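You operate a simulated robot arm through the tools that you are given. There is no shell and no other tool.

The job below is to be done with a simulated robot arm. You get a single attempt, and the scene is never put back.

## Task
Air the wool bundle in the dryer as the orange care card says.
Fine: set programme and time by the card, start, wait for END and turn the dial to OFF. Hotter air felts wool. Door and card stay as they are. Dry hands on dial and keys.
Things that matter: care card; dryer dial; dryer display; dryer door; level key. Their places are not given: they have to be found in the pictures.

Only the result counts: the job must be done as asked and must still hold three seconds after the hand-in. Knocking over, shifting, dropping, spilling or breaking anything else fails it.

## Robot
A 6-joint arm with a two-finger parallel gripper, fixed in place. Base frame: the origin is on the floor under the middle of its stand, x ahead of it, y to its left, z up. Units: m, degrees, N and s.
With the tool pointing down near the work surface it reaches from about 0.36 to 0.76 m from the base axis. Its first joint turns from -66.0 to 66.0 degrees. Payload 2.45 kg.
Tool frame: the origin (TCP) lies between the finger pads and is the grasp point; the fingertips stand 0.024 m ahead of it; z points along the fingers, y is the line along which they close. Largest opening 0.068 m; finger width 0.017, thickness 0.01; the body of the gripper, 0.04 by 0.07 m, starts 0.041 m behind the TCP.
Orientation is that of the tool frame in the base frame, as a unit quaternion [x, y, z, w]. With the fingers straight down and closing along the base's y, the tool's x points along the base's -x, its y along +y and its z along -z.

## Interface
- The arm moves only by the tool jog_arm. Its argument "commands" is one flat list of numbers, 7 for each row, row after row: the shift along the tool's x, y, z in m, then the turn, a rotation vector about the tool's x, y, z in degrees, then the gripper command, from -1 (shut) to 1 (fully open), values between in proportion. In form: [dx, dy, dz, wx, wy, wz, jaw, dx, dy, dz, wx, wy, wz, jaw, ...]. A call has 1 to 20 rows; each row shifts and turns the commanded pose from where the row before left it, along the tool's axes as they then stand. A row lasts 0.2 s, in which the tool goes at most 0.05 m and 8.6 degrees; a call with a longer step from one row to the next is refused whole, and so is a gripper value outside its range. Where a pose cannot be reached the arm comes as near as it can. A force on the tool above 40 N (or 10 N above the force at the start of the call, whichever is more), or a blocked arm, ends the call early, and 0.2 s more pass. Each finger travels about 0.108 m/s and halts on what it meets, pressing with about 29 N; the grip force reading is that of the motor and also rises with nothing between the fingers. The clock runs only during rows and for 0.2 s after the last one: add rows that do not move to give the fingers time. It gives the time, the measured TCP pose, the force on the tool (base axes), the opening and the grip force at its end, in the units of the frame above (readings bear some noise), with the torque about the TCP (base axes, N m) and any sound that the robot's microphone picked up, and new pictures: "pictures" is both (left out), scene, wrist or none.
- Cameras (640 x 400 px; columns grow to the right, rows downward): "scene" is fixed at [0.1612, 0.4167, 1.4493]; the picture's right is [-0.77, -0.63, 0.00], its down [-0.45, 0.55, -0.70] and it looks along [0.45, -0.54, -0.71] (base axes); focal length 361 px, centre (320, 200). "wrist" rides on the gripper at [0.084, 0.011, -0.075] in the tool frame; the picture's right is [-0.13, 0.99, 0.00], its down [-0.60, -0.08, -0.79] and it looks along [-0.79, -0.10, 0.61] (tool axes); focal length 251 px, centre (320, 200).
- locate(camera, pixels): for up to 12 pixels [column, row] of the newest picture of that camera ("zoom" is the newest enlarged one), the place [x, y, z] in the base frame of the surface seen there, good to about 0.002 m. No time passes.
- close_up(camera, box): a new picture of the part [left, top, right, bottom] of that camera's present view, enlarged. No time passes.
- job_done(): hands the job in; it is judged then, once.

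Leave the gripper open and the arm clear of the work at the hand-in unless told otherwise.

The tools are called after "Request:" as name(argument=value, ...) on one line, values as JSON. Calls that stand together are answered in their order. jog_arm: Moves the arm, as the interface text tells. Its arguments: {"type":"object","properties":{"commands":{"type":"array","items":{"type":"number"}},"pictures":{"type":"string","enum":["both","scene","wrist","none"]}},"required":["commands"]} The other tools are called the same way: locate (camera, pixels) gives the place of the surface under pixels of a picture; close_up (camera, box) takes an enlarged picture of a part of a camera's view; job_done () hands the job in.

At the start:

```text
time_s: 0.0
eef_pos: [0.4353, -0.0211, 0.9374]
tool_rot: [0.0, 1.0, 0.001, 0.0]
ft_force: [0.0, 0.2, 0.2]
wrist_torque: [0.0, 0.0, 0.02]
grip_width: 0.0681
gripper_force: 0.0
```

scene: 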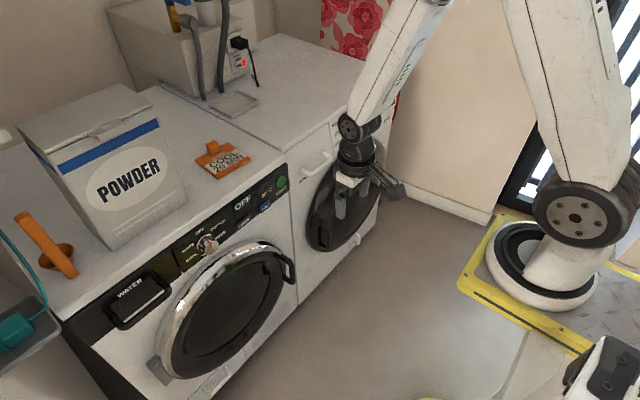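
wrist: 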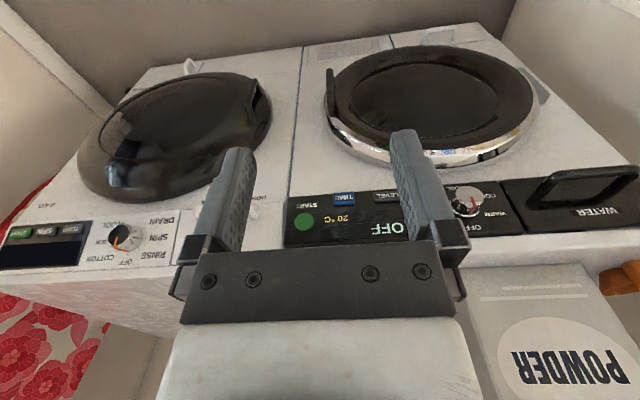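

I see two machines: a dryer with a panel (WATER drawer, dial, OFF display, keys) and a washer on the right. An orange card lies on top near (222,158). I'll enlarge the card and the panel.

Request:
close_up(camera="scene", box=[185, 130, 265, 180])

Request:
close_up(camera="scene", box=[160, 165, 304, 255])

Request:
close_up(camera="wrist", box=[280, 150, 520, 300])

```text
8.00 times, centred on (225, 155) of scene
```

zoom: 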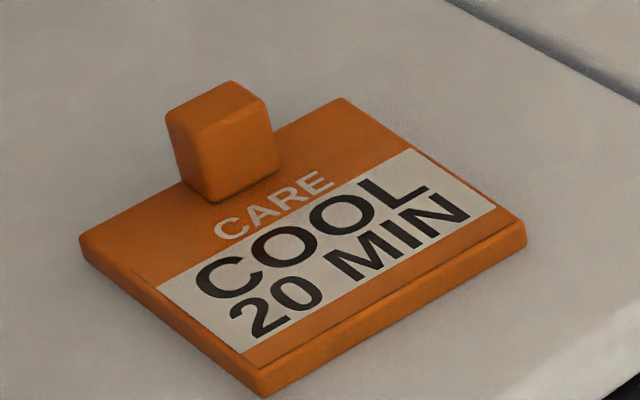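

```text
4.44 times, centred on (232, 210) of scene
```

zoom: 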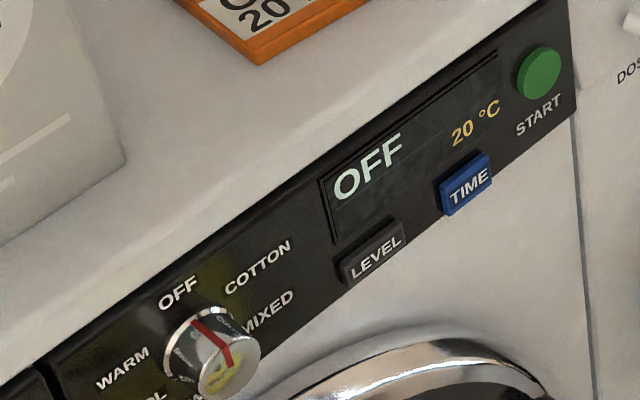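

```text
2.67 times, centred on (400, 225) of wrist
```

zoom: 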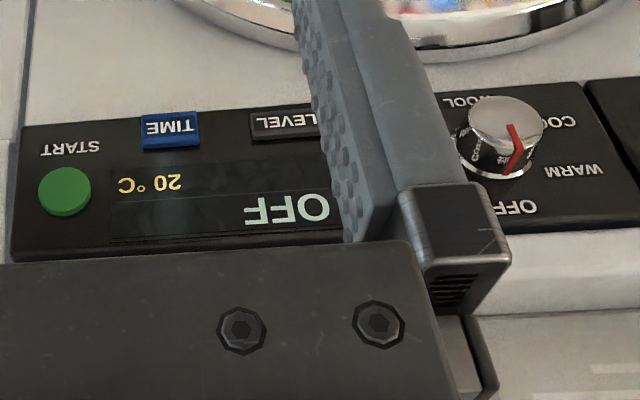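

The card says COOL, 20 MIN. The panel has a dial (OFF, COTTON, MIXED, WOOL, COOL, WARM), LEVEL, TIME and START keys. Now I measure positions of the panel and enlarge the dial.

Request:
close_up(camera="scene", box=[176, 222, 240, 262])

Request:
locate(camera="scene", pixels=[[207, 243], [211, 249], [244, 222], [265, 208], [281, 182], [243, 203], [290, 190], [172, 256], [285, 165], [140, 300], [222, 155], [230, 300]])

Request:
locate(camera="wrist", pixels=[[470, 196], [467, 208], [304, 221], [345, 198], [386, 196], [386, 228], [290, 245], [490, 240], [360, 150], [500, 150], [590, 185], [480, 190]])

```text
10.00 times, centred on (208, 242) of scene
```

zoom: 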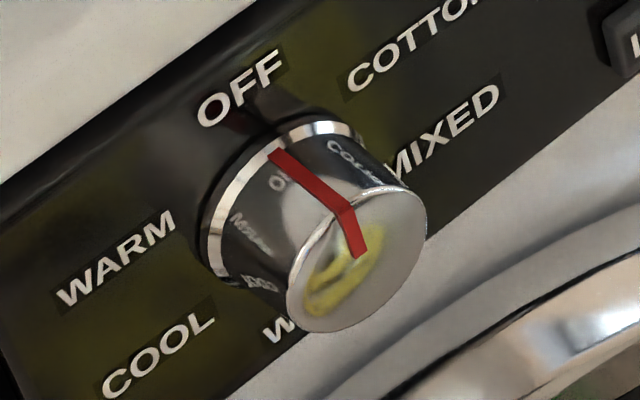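

```text
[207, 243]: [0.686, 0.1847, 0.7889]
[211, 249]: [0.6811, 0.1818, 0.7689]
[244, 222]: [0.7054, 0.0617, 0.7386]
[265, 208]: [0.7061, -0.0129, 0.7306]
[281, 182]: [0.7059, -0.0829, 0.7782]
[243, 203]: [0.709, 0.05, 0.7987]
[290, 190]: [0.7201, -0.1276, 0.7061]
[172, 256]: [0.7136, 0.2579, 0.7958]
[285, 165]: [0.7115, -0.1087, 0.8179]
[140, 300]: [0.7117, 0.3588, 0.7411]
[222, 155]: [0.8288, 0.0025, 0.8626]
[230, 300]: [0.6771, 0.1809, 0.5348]
```

```text
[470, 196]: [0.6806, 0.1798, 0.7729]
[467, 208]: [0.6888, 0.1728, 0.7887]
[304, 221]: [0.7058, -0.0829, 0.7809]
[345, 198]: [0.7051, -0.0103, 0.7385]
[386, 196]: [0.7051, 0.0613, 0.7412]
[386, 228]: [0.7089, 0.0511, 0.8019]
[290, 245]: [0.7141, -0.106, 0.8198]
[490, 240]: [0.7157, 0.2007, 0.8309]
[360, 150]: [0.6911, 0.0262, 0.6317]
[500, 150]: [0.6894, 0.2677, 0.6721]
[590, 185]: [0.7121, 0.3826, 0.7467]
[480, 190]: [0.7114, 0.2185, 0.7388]
```

The dial points to OFF; the panel face is vertical at about x=0.712 and the dial protrudes toward the robot to x≈0.681. I measure the labels around the dial and its rim using the zoom picture.

Request:
locate(camera="zoom", pixels=[[240, 90], [400, 45], [445, 135], [115, 260], [158, 352], [280, 325], [355, 260], [340, 205], [278, 155], [300, 300], [410, 210], [205, 240]])

Request:
close_up(camera="wrist", box=[420, 165, 532, 235])

```text
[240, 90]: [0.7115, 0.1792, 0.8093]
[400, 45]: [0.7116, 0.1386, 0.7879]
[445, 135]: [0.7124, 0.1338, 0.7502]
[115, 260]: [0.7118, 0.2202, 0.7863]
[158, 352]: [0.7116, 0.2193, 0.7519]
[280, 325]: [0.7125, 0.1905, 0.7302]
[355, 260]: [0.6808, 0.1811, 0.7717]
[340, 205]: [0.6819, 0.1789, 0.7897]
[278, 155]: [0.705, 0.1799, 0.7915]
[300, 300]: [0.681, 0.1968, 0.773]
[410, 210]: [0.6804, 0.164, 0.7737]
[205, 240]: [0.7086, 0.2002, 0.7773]
```

```text
5.71 times, centred on (476, 200) of wrist
```

zoom: 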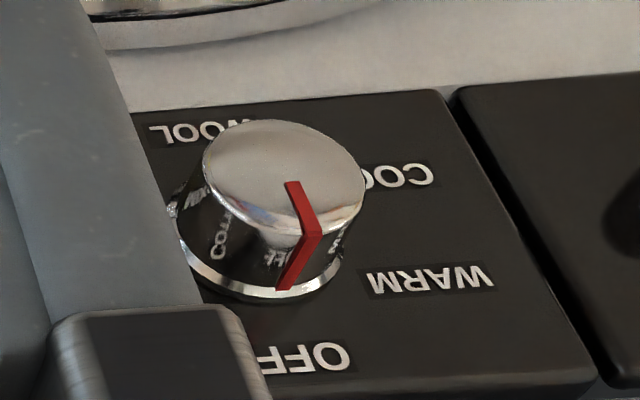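

Dial centre is about (y 0.180, z 0.772), radius about 18 mm; positions sit every 60°: OFF top, then counter-clockwise WARM (−60°), COOL (−120°). I now tip the tool from down to horizontal (pointing +x) while moving to about (0.58, 0.18, 0.80), well in front of the panel.

Request:
jog_arm(commands=[-0.0132, 0.0183, 0.0125, 0, -8.182, 0, 1, -0.0113, 0.0183, 0.0143, 0, -8.182, 0, 1, -0.0091, 0.0183, 0.0157, 0, -8.182, 0, 1, -0.0068, 0.0183, 0.0169, 0, -8.182, 0, 1, -0.0044, 0.0183, 0.0177, 0, -8.182, 0, 1, -0.0018, 0.0183, 0.0181, 0, -8.182, 0, 1, 0.0008, 0.0183, 0.0182, 0, -8.182, 0, 1, 0.0034, 0.0183, 0.0179, 0, -8.182, 0, 1, 0.0059, 0.0183, 0.0172, 0, -8.182, 0, 1, 0.0083, 0.0183, 0.0162, 0, -8.182, 0, 1, 0.0105, 0.0183, 0.0148, 0, -8.182, 0, 1, 0, 0, 0, 0, 0, 0, 1, 0, 0, 0, 0, 0, 0, 1], pictures="both")

```text
time_s: 2.8
eef_pos: [0.5771, 0.1785, 0.8002]
tool_rot: [0.0, 0.707, 0.0, 0.707]
ft_force: [0.5, -0.6, -0.5]
wrist_torque: [0.0, 0.0, 0.01]
grip_width: 0.0681
gripper_force: 0.0
out of reach, approached as far as the arm can: row 2
```

scene: 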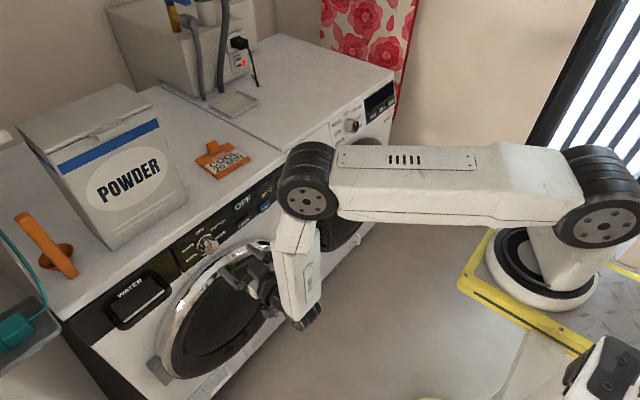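
wrist: 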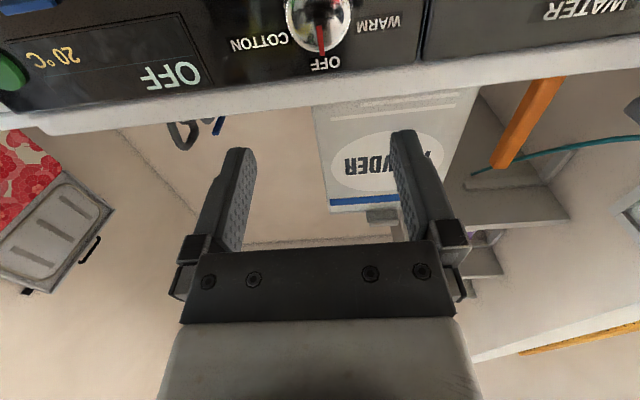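

The tool is now horizontal at (0.577, 0.179, 0.800). I shift to the dial's axis (y 0.180, z 0.7715), and pre-roll +60° so that the later −120° turn is symmetric.

Request:
jog_arm(commands=[0.0287, 0.0018, 0, 0, 0, 0, 1, 0, 0, 0, 0, 0, 8.571, 1, 0, 0, 0, 0, 0, 8.571, 1, 0, 0, 0, 0, 0, 8.571, 1, 0, 0, 0, 0, 0, 8.571, 1, 0, 0, 0, 0, 0, 8.571, 1, 0, 0, 0, 0, 0, 8.571, 1, 0, 0, 0, 0, 0, 8.571, 1, 0, 0, 0, 0, 0, 0, 1, 0, 0, 0, 0, 0, 0, 1], pictures="both")

```text
time_s: 5.0
eef_pos: [0.5783, 0.1787, 0.7701]
tool_rot: [0.353, 0.612, 0.354, 0.612]
ft_force: [0.2, 0.2, -0.4]
wrist_torque: [-0.02, 0.02, -0.02]
grip_width: 0.0679
gripper_force: 0.0
```

scene: 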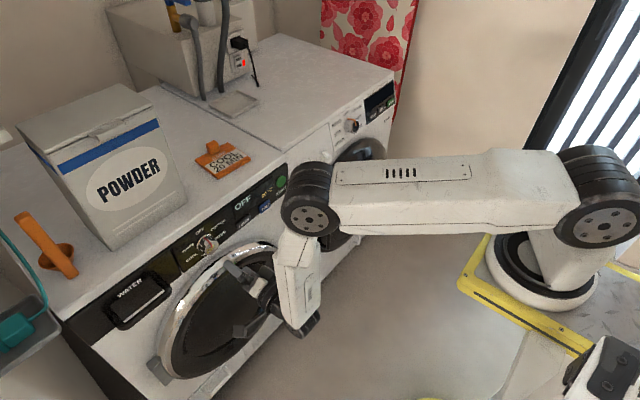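
wrist: 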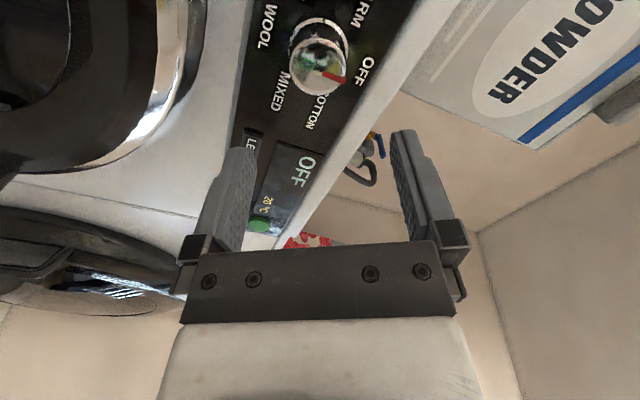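

Close-up of the wrist view to check the dial's centring (expected tool axis at about pixel (320,73) on the dial's front face).

Request:
close_up(camera="wrist", box=[256, 5, 384, 85])

Request:
locate(camera="wrist", pixels=[[320, 73], [290, 70], [348, 66], [320, 94], [320, 60]])

```text
5.00 times, centred on (320, 45) of wrist
```

zoom: 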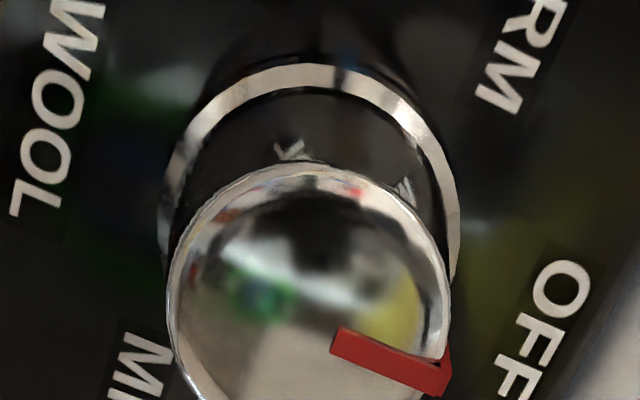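

```text
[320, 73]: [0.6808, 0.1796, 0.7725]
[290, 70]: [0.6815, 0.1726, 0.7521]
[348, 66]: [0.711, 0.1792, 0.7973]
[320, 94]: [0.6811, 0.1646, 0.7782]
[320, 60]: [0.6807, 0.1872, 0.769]
```

The dial is centred within about 1.5 mm. I advance 0.098 m along the tool axis so the fingertips reach x≈0.700, straddling the dial with open jaws.

Request:
jog_arm(commands=[0, 0, 0.03, 0, 0, 0, 1, 0, 0, 0.03, 0, 0, 0, 1, 0, 0, 0.02, 0, 0, 0, 1, 0, 0, 0.01, 0, 0, 0, 1, 0, 0, 0.008, 0, 0, 0, 1, 0, 0, 0, 0, 0, 0, 1, 0, 0, 0, 0, 0, 0, 1], pictures="both")

```text
time_s: 6.6
eef_pos: [0.6773, 0.1801, 0.7684]
tool_rot: [0.355, 0.612, 0.352, 0.613]
ft_force: [-0.5, 0.3, -0.2]
wrist_torque: [-0.03, 0.0, -0.02]
grip_width: 0.0682
gripper_force: 0.0
```

scene: 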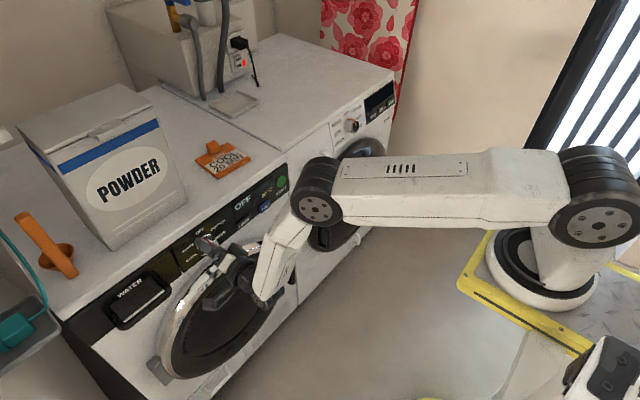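
wrist: 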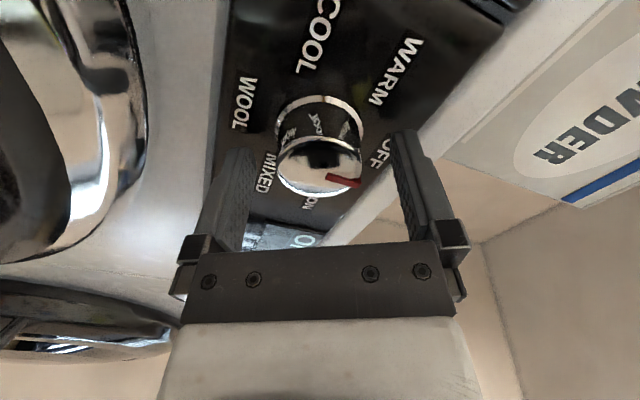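

I check centring again: in this view the dial's face spans about columns 278–361, rows 135–197. I enlarge it and locate edge points.

Request:
close_up(camera="wrist", box=[240, 90, 400, 210])

Request:
locate(camera="wrist", pixels=[[320, 138], [320, 142], [320, 190], [320, 194], [282, 166], [286, 166], [356, 166], [352, 166], [320, 166]])

```text
3.33 times, centred on (320, 150) of wrist
```

zoom: 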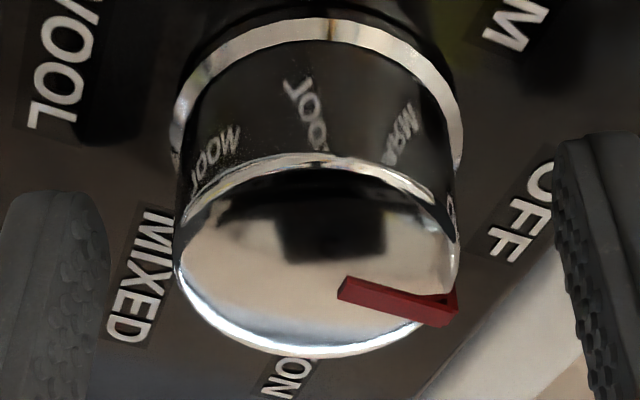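

```text
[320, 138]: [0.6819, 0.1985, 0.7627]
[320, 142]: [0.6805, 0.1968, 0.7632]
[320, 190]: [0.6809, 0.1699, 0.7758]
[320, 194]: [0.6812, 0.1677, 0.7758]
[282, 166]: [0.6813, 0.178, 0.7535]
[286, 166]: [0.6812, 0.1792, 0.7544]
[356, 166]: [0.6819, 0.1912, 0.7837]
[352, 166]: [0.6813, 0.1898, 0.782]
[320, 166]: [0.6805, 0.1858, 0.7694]
```

The dial's centre is about 2–3 mm off along tool +x. I shift 2 mm that way and close the jaws on the dial, then check the width.

Request:
jog_arm(commands=[0.002, 0, 0, 0, 0, 0, 1, 0, 0, 0, 0, 0, 0, -0.2, 0, 0, 0, 0, 0, 0, -1, 0, 0, 0, 0, 0, 0, -1], pictures="wrist")

```text
time_s: 7.6
eef_pos: [0.6764, 0.1821, 0.7684]
tool_rot: [0.355, 0.613, 0.353, 0.612]
ft_force: [5.8, -1.2, -5.0]
wrist_torque: [0.05, 0.08, -0.17]
grip_width: 0.0399
gripper_force: 44.8
```

wrist: 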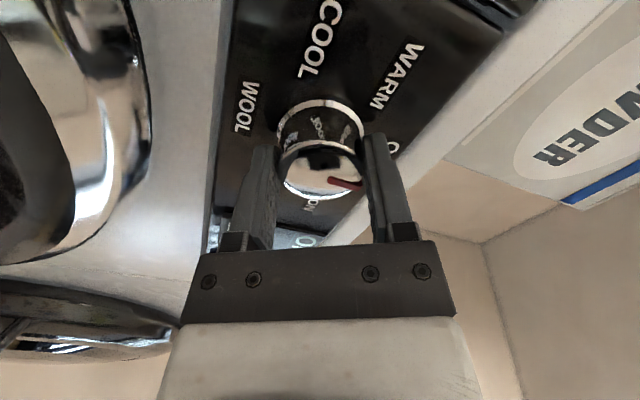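

Gripped at 39.9 mm width. I turn −60° (counter-clockwise from the front) first and check.

Request:
jog_arm(commands=[0, 0, 0, 0, 0, -8.571, -1, 0, 0, 0, 0, 0, -8.571, -1, 0, 0, 0, 0, 0, -8.571, -1, 0, 0, 0, 0, 0, -8.571, -1, 0, 0, 0, 0, 0, -8.571, -1, 0, 0, 0, 0, 0, -8.571, -1, 0, 0, 0, 0, 0, -8.571, -1, 0, 0, 0, 0, 0, 0, -1], pictures="both")

```text
time_s: 9.4
eef_pos: [0.6757, 0.181, 0.7682]
tool_rot: [0.0, 0.709, -0.002, 0.705]
ft_force: [11.7, -15.1, -22.5]
wrist_torque: [-0.02, 0.06, -0.3]
grip_width: 0.04
gripper_force: 45.0
```

scene: 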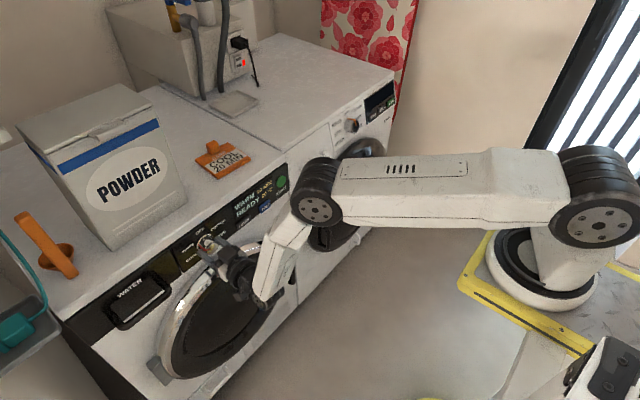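
wrist: 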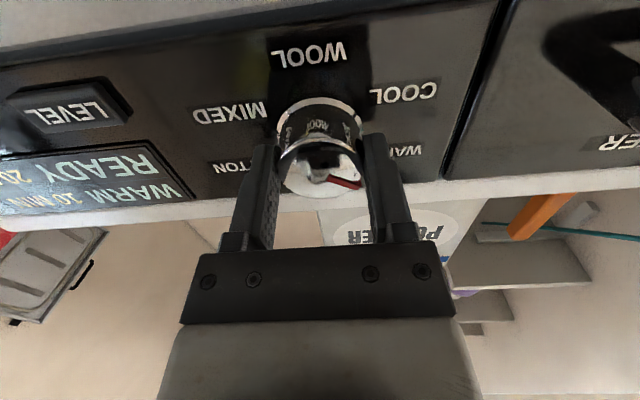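

The display now reads WARM, 10 MIN, READY; side force rose to ~29 N from a small off-centre. I open the jaws a little to relieve it, and look at the dial.

Request:
jog_arm(commands=[0, 0, 0, 0, 0, 0, 0.6, 0, 0, 0, 0, 0, 0, 0.6, 0, 0, 0, 0, 0, 0, 0.6], pictures="both")

Request:
close_up(camera="wrist", box=[240, 80, 400, 220])

Request:
close_up(camera="scene", box=[180, 160, 292, 230])

```text
time_s: 10.2
eef_pos: [0.6758, 0.1828, 0.7712]
tool_rot: [-0.001, 0.707, 0.001, 0.707]
ft_force: [-0.4, -0.1, -0.2]
wrist_torque: [0.0, -0.01, 0.0]
grip_width: 0.0546
gripper_force: 0.0
```

scene: 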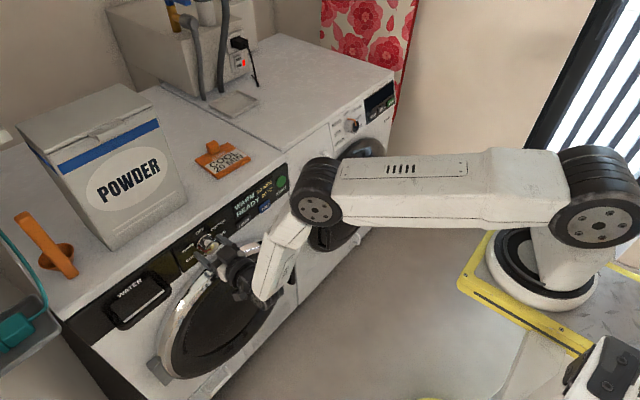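
wrist: 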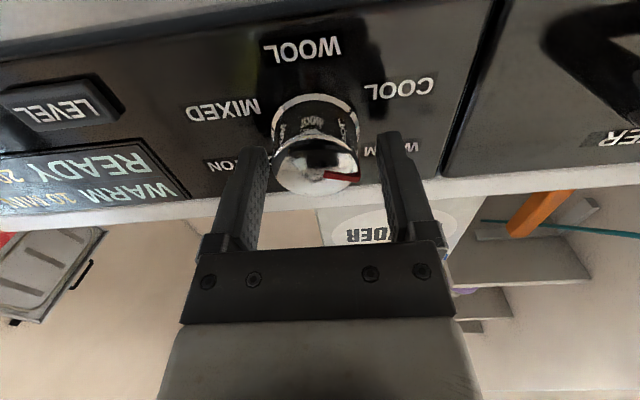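

```text
2.86 times, centred on (320, 150) of wrist
```

zoom: 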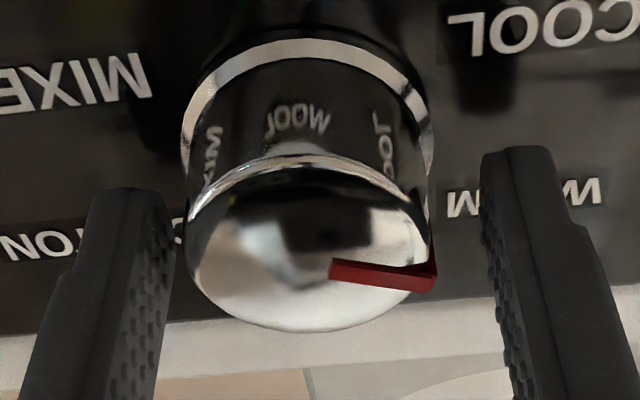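

```text
5.71 times, centred on (236, 195) of scene
```

zoom: 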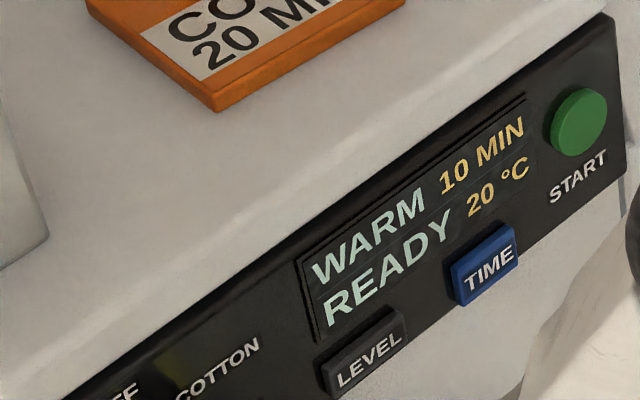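

READY shows WARM 10 MIN, 20 °C. Before turning on, I re-measure the dial's centre from this view by locating its edge points.

Request:
locate(camera="wrist", pixels=[[317, 135], [317, 137], [317, 139], [317, 191], [317, 193], [317, 195], [276, 165], [278, 165], [356, 165], [358, 165], [280, 165], [354, 165]])

Request:
locate(camera="scene", pixels=[[211, 249], [213, 247], [209, 251]])

```text
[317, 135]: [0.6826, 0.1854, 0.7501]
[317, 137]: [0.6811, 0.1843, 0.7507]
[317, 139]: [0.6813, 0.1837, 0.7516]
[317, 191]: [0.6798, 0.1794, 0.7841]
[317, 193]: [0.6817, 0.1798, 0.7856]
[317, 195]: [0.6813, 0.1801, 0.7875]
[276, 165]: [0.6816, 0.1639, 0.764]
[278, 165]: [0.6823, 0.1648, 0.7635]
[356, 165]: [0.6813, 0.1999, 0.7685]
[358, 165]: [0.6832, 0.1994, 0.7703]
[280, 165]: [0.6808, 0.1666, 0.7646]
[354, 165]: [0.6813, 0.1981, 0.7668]
```

```text
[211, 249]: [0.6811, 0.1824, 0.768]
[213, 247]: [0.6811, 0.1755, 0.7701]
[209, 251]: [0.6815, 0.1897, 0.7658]
```

Dial centre is about (y 0.1815, z 0.769). I shift tool +x 2.6 mm and y −1.4 mm, regrip, and turn another −60° to COOL.

Request:
jog_arm(commands=[0.0026, -0.0014, 0, 0, 0, 0, 0.6, 0, 0, 0, 0, 0, 0, 0.6, 0, 0, 0, 0, 0, 0, -1, 0, 0, 0, 0, 0, 0, -1, 0, 0, 0, 0, 0, 0, -1], pictures="wrist")

Request:
jog_arm(commands=[0, 0, 0, 0, 0, -8.571, -1, 0, 0, 0, 0, 0, -8.571, -1, 0, 0, 0, 0, 0, -8.571, -1, 0, 0, 0, 0, 0, -8.571, -1, 0, 0, 0, 0, 0, -8.571, -1, 0, 0, 0, 0, 0, -8.571, -1, 0, 0, 0, 0, 0, -8.571, -1, 0, 0, 0, 0, 0, 0, -1], pictures="both")

```text
time_s: 11.4
eef_pos: [0.6762, 0.1792, 0.7675]
tool_rot: [0.001, 0.707, -0.001, 0.707]
ft_force: [1.4, -6.5, -0.7]
wrist_torque: [0.02, -0.25, -0.16]
grip_width: 0.0408
gripper_force: 44.9
```

wrist: 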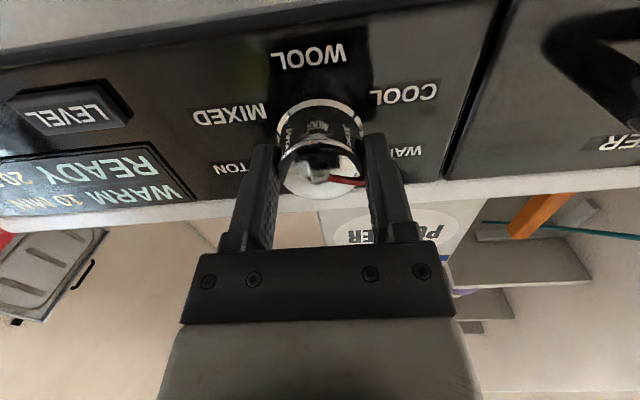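

```text
time_s: 13.2
eef_pos: [0.677, 0.1799, 0.7697]
tool_rot: [-0.354, 0.611, -0.354, 0.613]
ft_force: [-5.9, -14.1, 13.6]
wrist_torque: [0.12, -0.07, -0.79]
grip_width: 0.0404
gripper_force: 44.9
```

scene: 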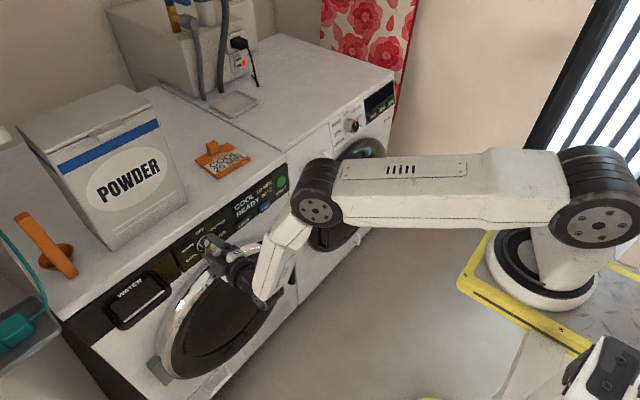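
wrist: 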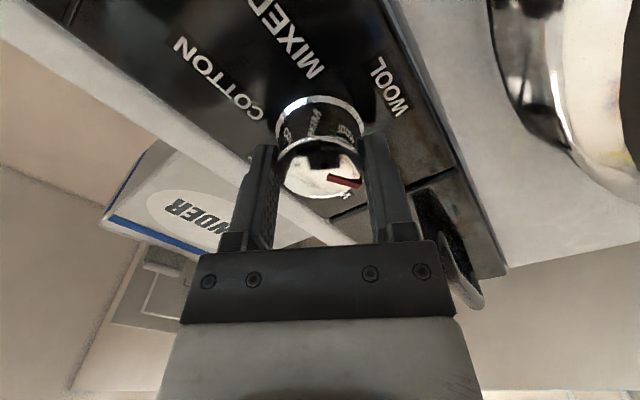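

The display appears to read COOL now. I open the jaws and check display and pointer.

Request:
jog_arm(commands=[0, 0, 0, 0, 0, 0, 0.6, 0, 0, 0, 0, 0, 0, 1, 0, 0, 0, 0, 0, 0, 1], pictures="both")

Request:
close_up(camera="scene", box=[180, 160, 292, 260])

Request:
close_up(camera="wrist", box=[240, 80, 400, 220])

```text
time_s: 14.0
eef_pos: [0.6763, 0.18, 0.7669]
tool_rot: [-0.354, 0.613, -0.353, 0.612]
ft_force: [0.6, -0.8, -0.3]
wrist_torque: [0.01, -0.05, 0.01]
grip_width: 0.068
gripper_force: 0.1
```

scene: 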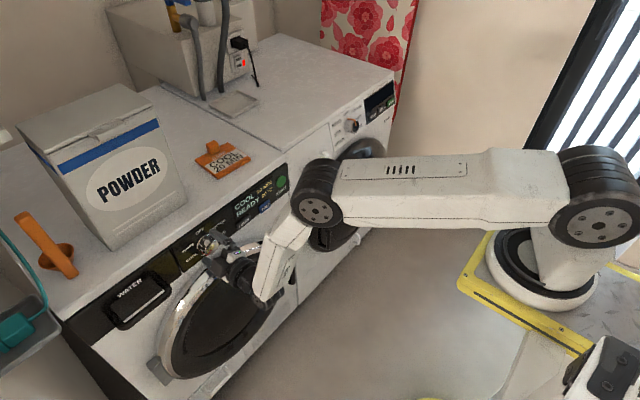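
wrist: 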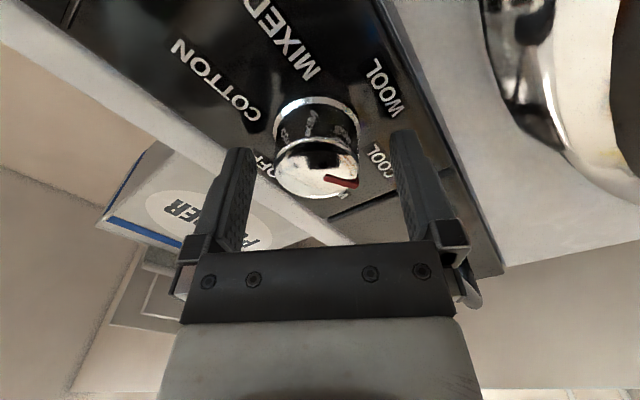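

```text
4.00 times, centred on (236, 210) of scene
```

zoom: 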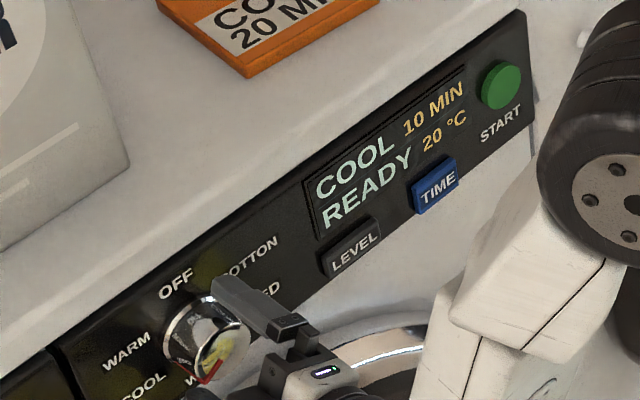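

```text
2.86 times, centred on (320, 150) of wrist
```

zoom: 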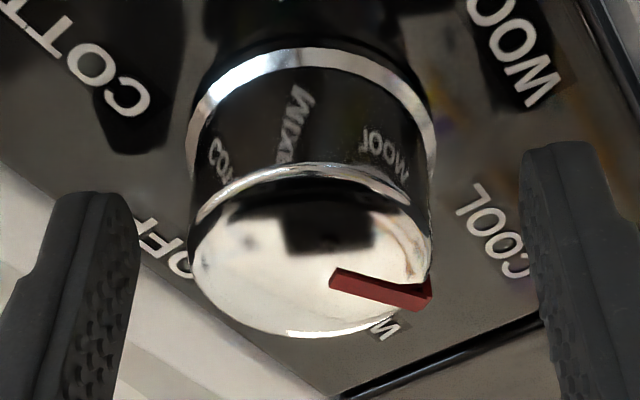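

COOL / READY / 10 MIN / 20 °C. The card wants 20 MIN, so the TIME key is next. I back off 9 cm, roll back to 0°, close the fingers and move in front of the TIME key (y −0.0115, z 0.735).

Request:
jog_arm(commands=[0, 0, -0.03, 0, 0, 0, 1, 0, 0, -0.03, 0, 0, 0, 1, 0, 0, -0.03, 0, 0, 0, 1, 0, 0, 0, 0, 0, 8.571, 0, 0, 0, 0, 0, 0, 8.571, -1, 0, 0, 0, 0, 0, 8.571, -1, 0, 0, 0, 0, 0, 8.571, -1, 0, 0, 0, 0, 0, 8.571, -1, 0, 0, 0, 0, 0, 8.571, -1, 0, 0, 0, 0, 0, 8.571, -1, 0.0066, -0.0383, 0, 0, 0, 0, -1, 0.0066, -0.0383, 0, 0, 0, 0, -1, 0.0066, -0.0383, 0, 0, 0, 0, -1, 0.0066, -0.0383, 0, 0, 0, 0, -1, 0.0066, -0.0383, 0, 0, 0, 0, -1, 0, 0, 0, 0, 0, 0, -1, 0, 0, 0, 0, 0, 0, -1], pictures="both")

```text
time_s: 17.6
eef_pos: [0.5851, -0.0147, 0.7327]
tool_rot: [0.001, 0.707, -0.001, 0.707]
ft_force: [-0.5, -0.4, -0.4]
wrist_torque: [0.01, -0.01, 0.02]
grip_width: 0.0
gripper_force: 23.8
```

scene: 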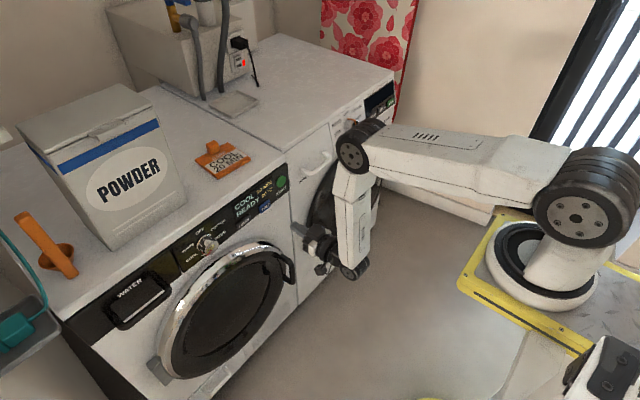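
wrist: 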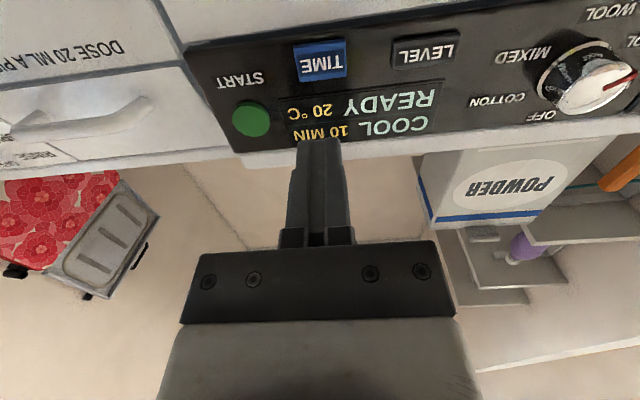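

The pointer shows COOL. I locate the keys' faces from this wrist view: TIME at about (320,60), LEVEL (424,53), START (251,119).

Request:
close_up(camera="wrist", box=[200, 20, 460, 160])

Request:
locate(camera="wrist", pixels=[[320, 62], [298, 62], [343, 60], [320, 53], [320, 74], [251, 119], [235, 119], [267, 119], [251, 105], [251, 133], [424, 53], [398, 55]])

```text
2.46 times, centred on (330, 90) of wrist
```

zoom: 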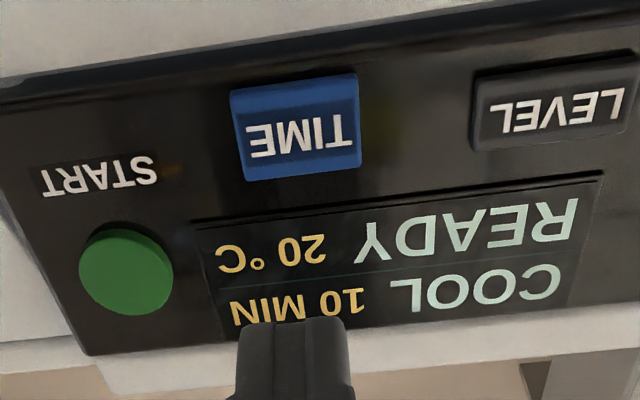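

```text
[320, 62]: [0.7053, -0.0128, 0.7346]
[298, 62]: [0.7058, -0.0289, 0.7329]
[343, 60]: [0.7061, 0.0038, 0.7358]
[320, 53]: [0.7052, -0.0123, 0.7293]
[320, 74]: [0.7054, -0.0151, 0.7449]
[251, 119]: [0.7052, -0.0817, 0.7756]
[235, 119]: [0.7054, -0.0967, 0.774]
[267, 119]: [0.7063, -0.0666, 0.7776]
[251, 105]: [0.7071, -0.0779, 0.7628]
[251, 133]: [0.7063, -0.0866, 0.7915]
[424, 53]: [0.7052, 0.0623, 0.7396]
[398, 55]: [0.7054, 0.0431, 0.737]
```

The tool axis hits the TIME key's centre (−0.013, 0.735), face x=0.705. I approach to about 6 mm from the key.

Request:
jog_arm(commands=[0, 0, 0.03, 0, 0, 0, -1, 0, 0, 0.03, 0, 0, 0, -1, 0, 0, 0.02, 0, 0, 0, -1, 0, 0, 0.01, 0, 0, 0, -1, 0, 0, 0, 0, 0, 0, -1], pictures="both")

```text
time_s: 18.8
eef_pos: [0.6767, -0.012, 0.7331]
tool_rot: [0.0, 0.707, 0.0, 0.708]
ft_force: [0.4, -0.3, 0.0]
wrist_torque: [0.0, -0.01, 0.02]
grip_width: 0.0001
gripper_force: 23.8
```

scene: 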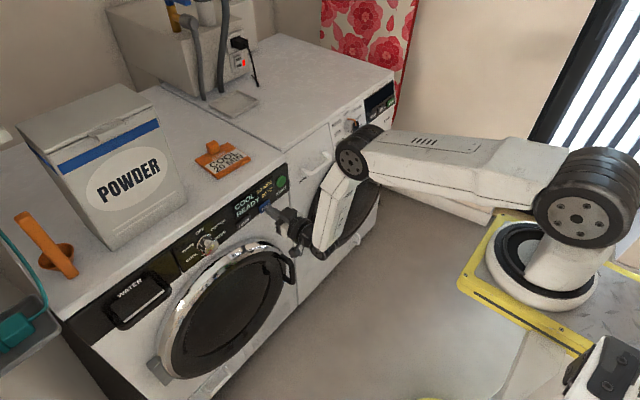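
wrist: 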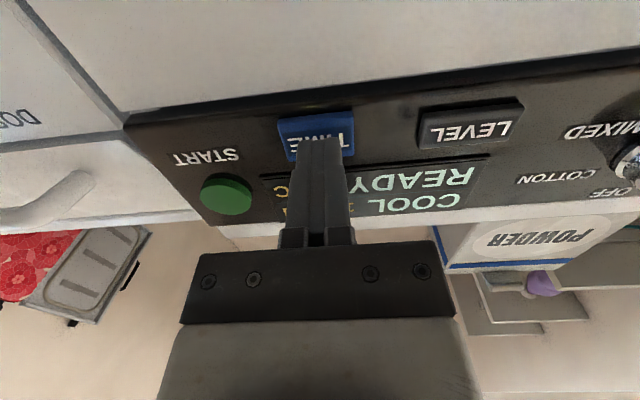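

Fingertips are ~4–5 mm from the TIME key. I press about 4 mm in, and retract 12 mm in the same call.

Request:
jog_arm(commands=[0, 0, 0.003, 0, 0, 0, -1, 0, 0, 0.003, 0, 0, 0, -1, 0, 0, 0.003, 0, 0, 0, -1, 0, 0, -0.006, 0, 0, 0, -1, 0, 0, -0.01, 0, 0, 0, -1], pictures="both")

Request:
close_up(camera="scene", box=[200, 160, 312, 230])

```text
time_s: 20.0
eef_pos: [0.669, -0.0113, 0.7345]
tool_rot: [0.0, 0.707, -0.001, 0.707]
ft_force: [-0.4, -0.3, -1.2]
wrist_torque: [0.04, -0.02, -0.03]
grip_width: 0.0002
gripper_force: 23.2
heard: click
```

scene: 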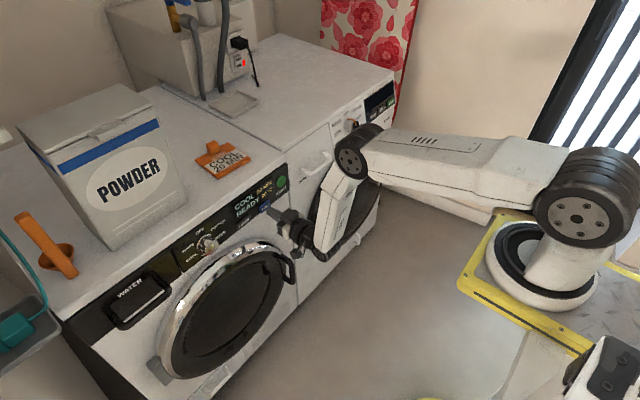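
wrist: 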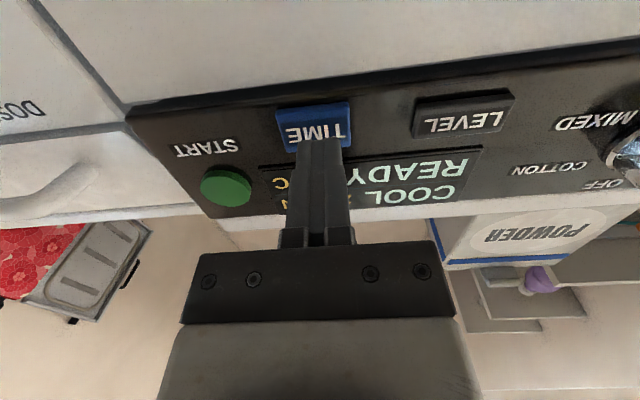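

```text
5.71 times, centred on (256, 195) of scene
```

zoom: 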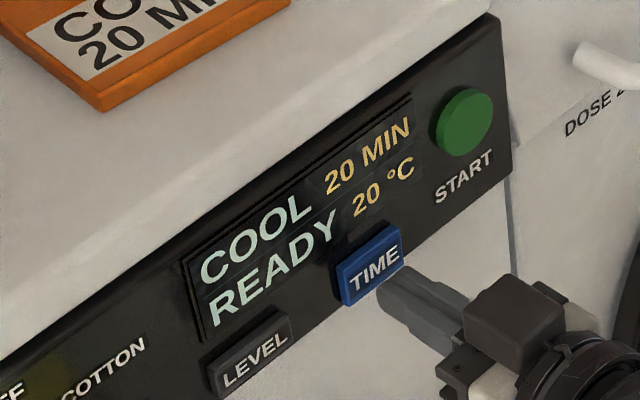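

Display: COOL 20 MIN READY 20 °C — matches the card. Next is START at (y −0.082, z 0.7765). I check how far the washer's drawer handle near it protrudes.

Request:
locate(camera="scene", pixels=[[318, 162], [328, 157], [308, 172], [303, 172], [284, 182], [281, 179]])

Request:
locate(camera="wrist", pixels=[[85, 183], [60, 195], [20, 210], [226, 187], [218, 187], [225, 178]])

```text
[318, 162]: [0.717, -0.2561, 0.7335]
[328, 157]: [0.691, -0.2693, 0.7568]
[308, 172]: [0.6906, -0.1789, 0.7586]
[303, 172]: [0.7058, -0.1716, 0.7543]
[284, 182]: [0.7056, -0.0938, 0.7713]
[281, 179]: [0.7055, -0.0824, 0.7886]
```

```text
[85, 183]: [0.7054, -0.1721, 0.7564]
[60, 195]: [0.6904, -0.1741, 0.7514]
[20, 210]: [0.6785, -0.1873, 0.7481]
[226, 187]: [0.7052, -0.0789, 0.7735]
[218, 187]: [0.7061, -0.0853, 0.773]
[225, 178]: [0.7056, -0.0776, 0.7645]
```

The handle is at y −0.17 and beyond, clear of the gripper. I back 3 cm, shift to START's axis, and come forward to ~12 mm from it.

Request:
jog_arm(commands=[0, 0, -0.03, 0, 0, 0, -1, -0.014, -0.0232, 0, 0, 0, 0, -1, -0.014, -0.0232, 0, 0, 0, 0, -1, -0.014, -0.0232, 0, 0, 0, 0, -1, 0, 0, 0.015, 0, 0, 0, -1, 0, 0, 0.015, 0, 0, 0, -1, 0, 0, 0, 0, 0, 0, -1], pictures="both")

Request:
close_up(camera="scene", box=[230, 150, 342, 220])

Request:
close_up(camera="wrist", box=[240, 80, 400, 220])

```text
time_s: 21.6
eef_pos: [0.6682, -0.0815, 0.7777]
tool_rot: [-0.001, 0.708, 0.001, 0.706]
ft_force: [-0.9, -0.6, 0.0]
wrist_torque: [0.0, 0.01, -0.01]
grip_width: 0.0002
gripper_force: 23.1
```

scene: 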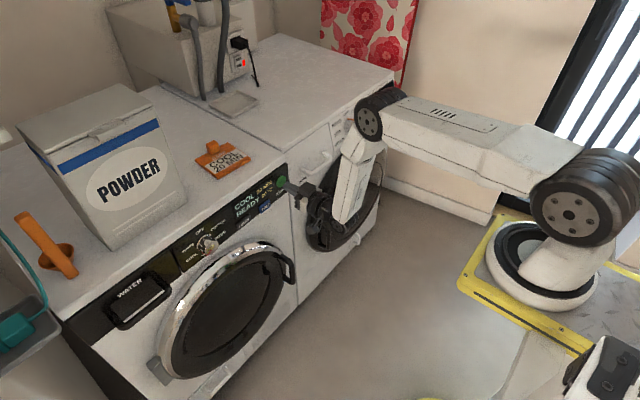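
wrist: 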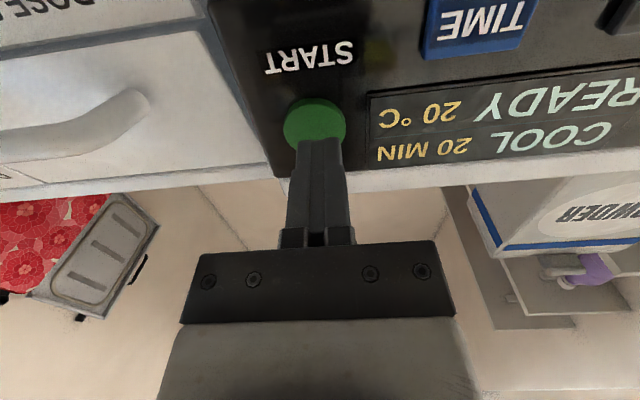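

```text
5.71 times, centred on (286, 185) of scene
```

zoom: 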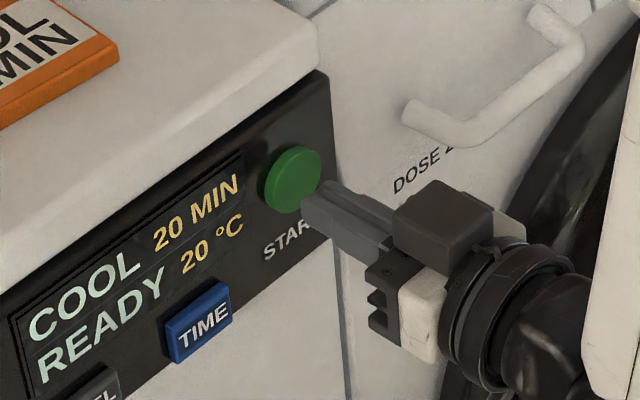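

```text
2.86 times, centred on (320, 150) of wrist
```

zoom: 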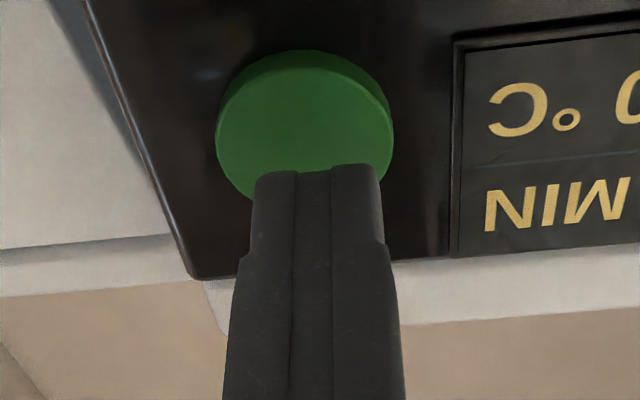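

Aligned with START (shift 2 mm in −y). I press it ~4.5 mm in and retract in one call.

Request:
jog_arm(commands=[0, -0.002, 0.005, 0, 0, 0, -1, 0, 0, 0.0035, 0, 0, 0, -1, 0, 0, 0.003, 0, 0, 0, -1, 0, 0, 0.003, 0, 0, 0, -1, 0, 0, 0.003, 0, 0, 0, -1, 0, 0, -0.008, 0, 0, 0, -1, 0, 0, -0.02, 0, 0, 0, -1], pictures="both")

Request:
close_up(camera="scene", box=[200, 160, 312, 230])

```text
time_s: 23.2
eef_pos: [0.6576, -0.081, 0.7769]
tool_rot: [0.001, 0.707, -0.001, 0.707]
ft_force: [-0.5, 0.0, -0.1]
wrist_torque: [0.01, 0.0, 0.03]
grip_width: 0.0
gripper_force: 23.7
heard: click
```

scene: 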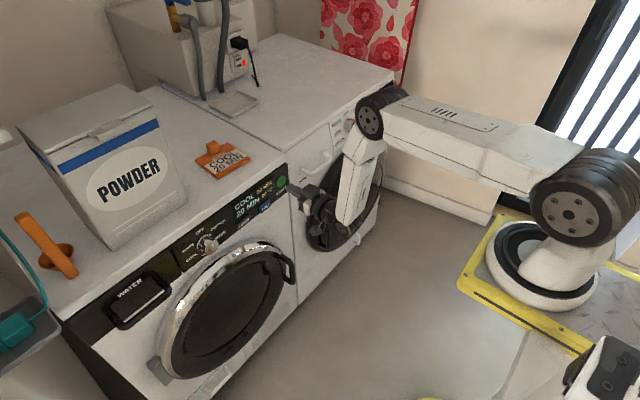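
wrist: 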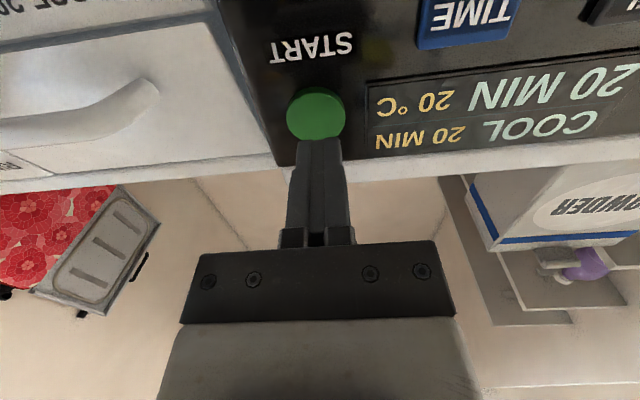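

```text
5.71 times, centred on (256, 195) of scene
```

zoom: 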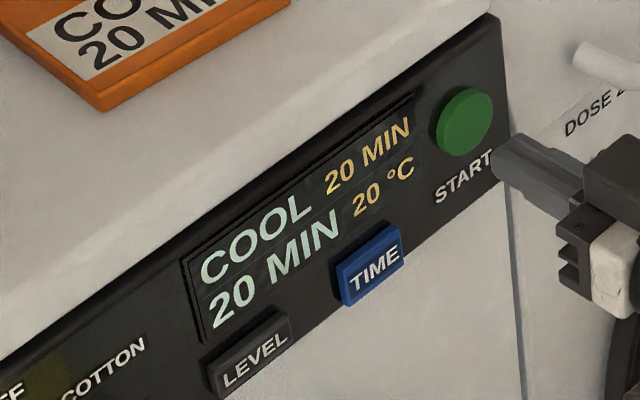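

It's running: COOL, 20 MIN remaining shown. While it counts down, I back off and move to the dial's front, opening the jaws and rolling −60° ready for the OFF turn, watching the display.

Request:
jog_arm(commands=[0, 0, -0.035, 0, 0, 0, -1, 0, 0, -0.037, 0, 0, 0, -1, 0.0013, 0.0438, 0, 0, 0, 0, 0, 0.0013, 0.0438, 0, 0, 0, 0, 1, 0.0013, 0.0438, 0, 0, 0, 0, 1, 0.0013, 0.0438, 0, 0, 0, 0, 1, 0.0013, 0.0438, 0, 0, 0, 0, 1, 0.0013, 0.0438, 0, 0, 0, 0, 1, 0, 0, 0, 0, 0, 0, 1], pictures="both")

Request:
close_up(camera="scene", box=[200, 160, 312, 230])

```text
time_s: 25.2
eef_pos: [0.5855, 0.1819, 0.7707]
tool_rot: [0.0, 0.708, -0.001, 0.707]
ft_force: [0.2, -0.2, 0.5]
wrist_torque: [-0.03, 0.04, -0.04]
grip_width: 0.0678
gripper_force: 0.1
```

scene: 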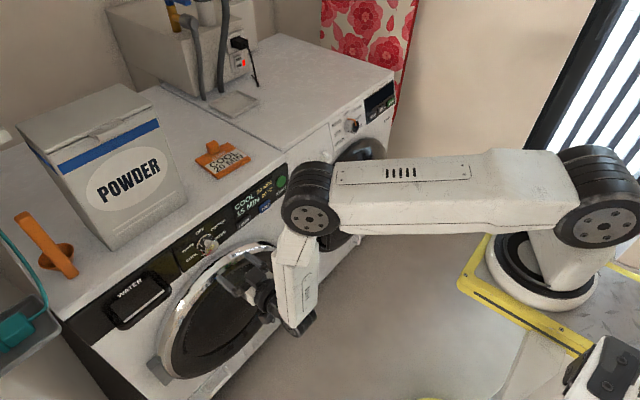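
wrist: 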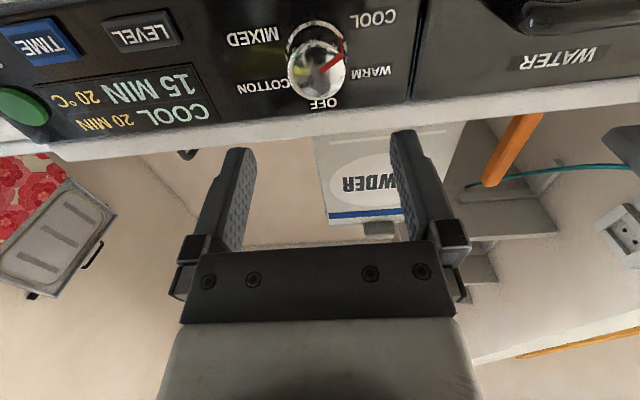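

```text
5.71 times, centred on (256, 195) of scene
```

zoom: 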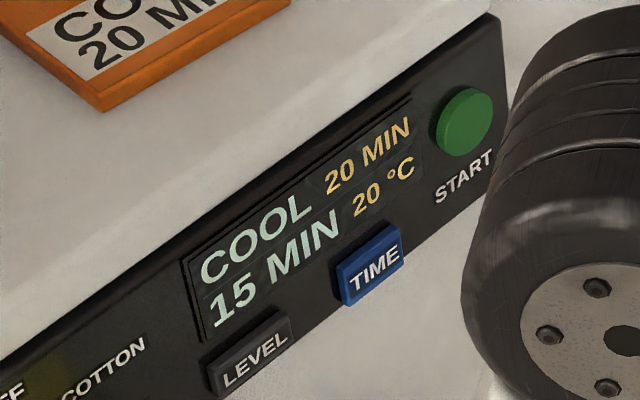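

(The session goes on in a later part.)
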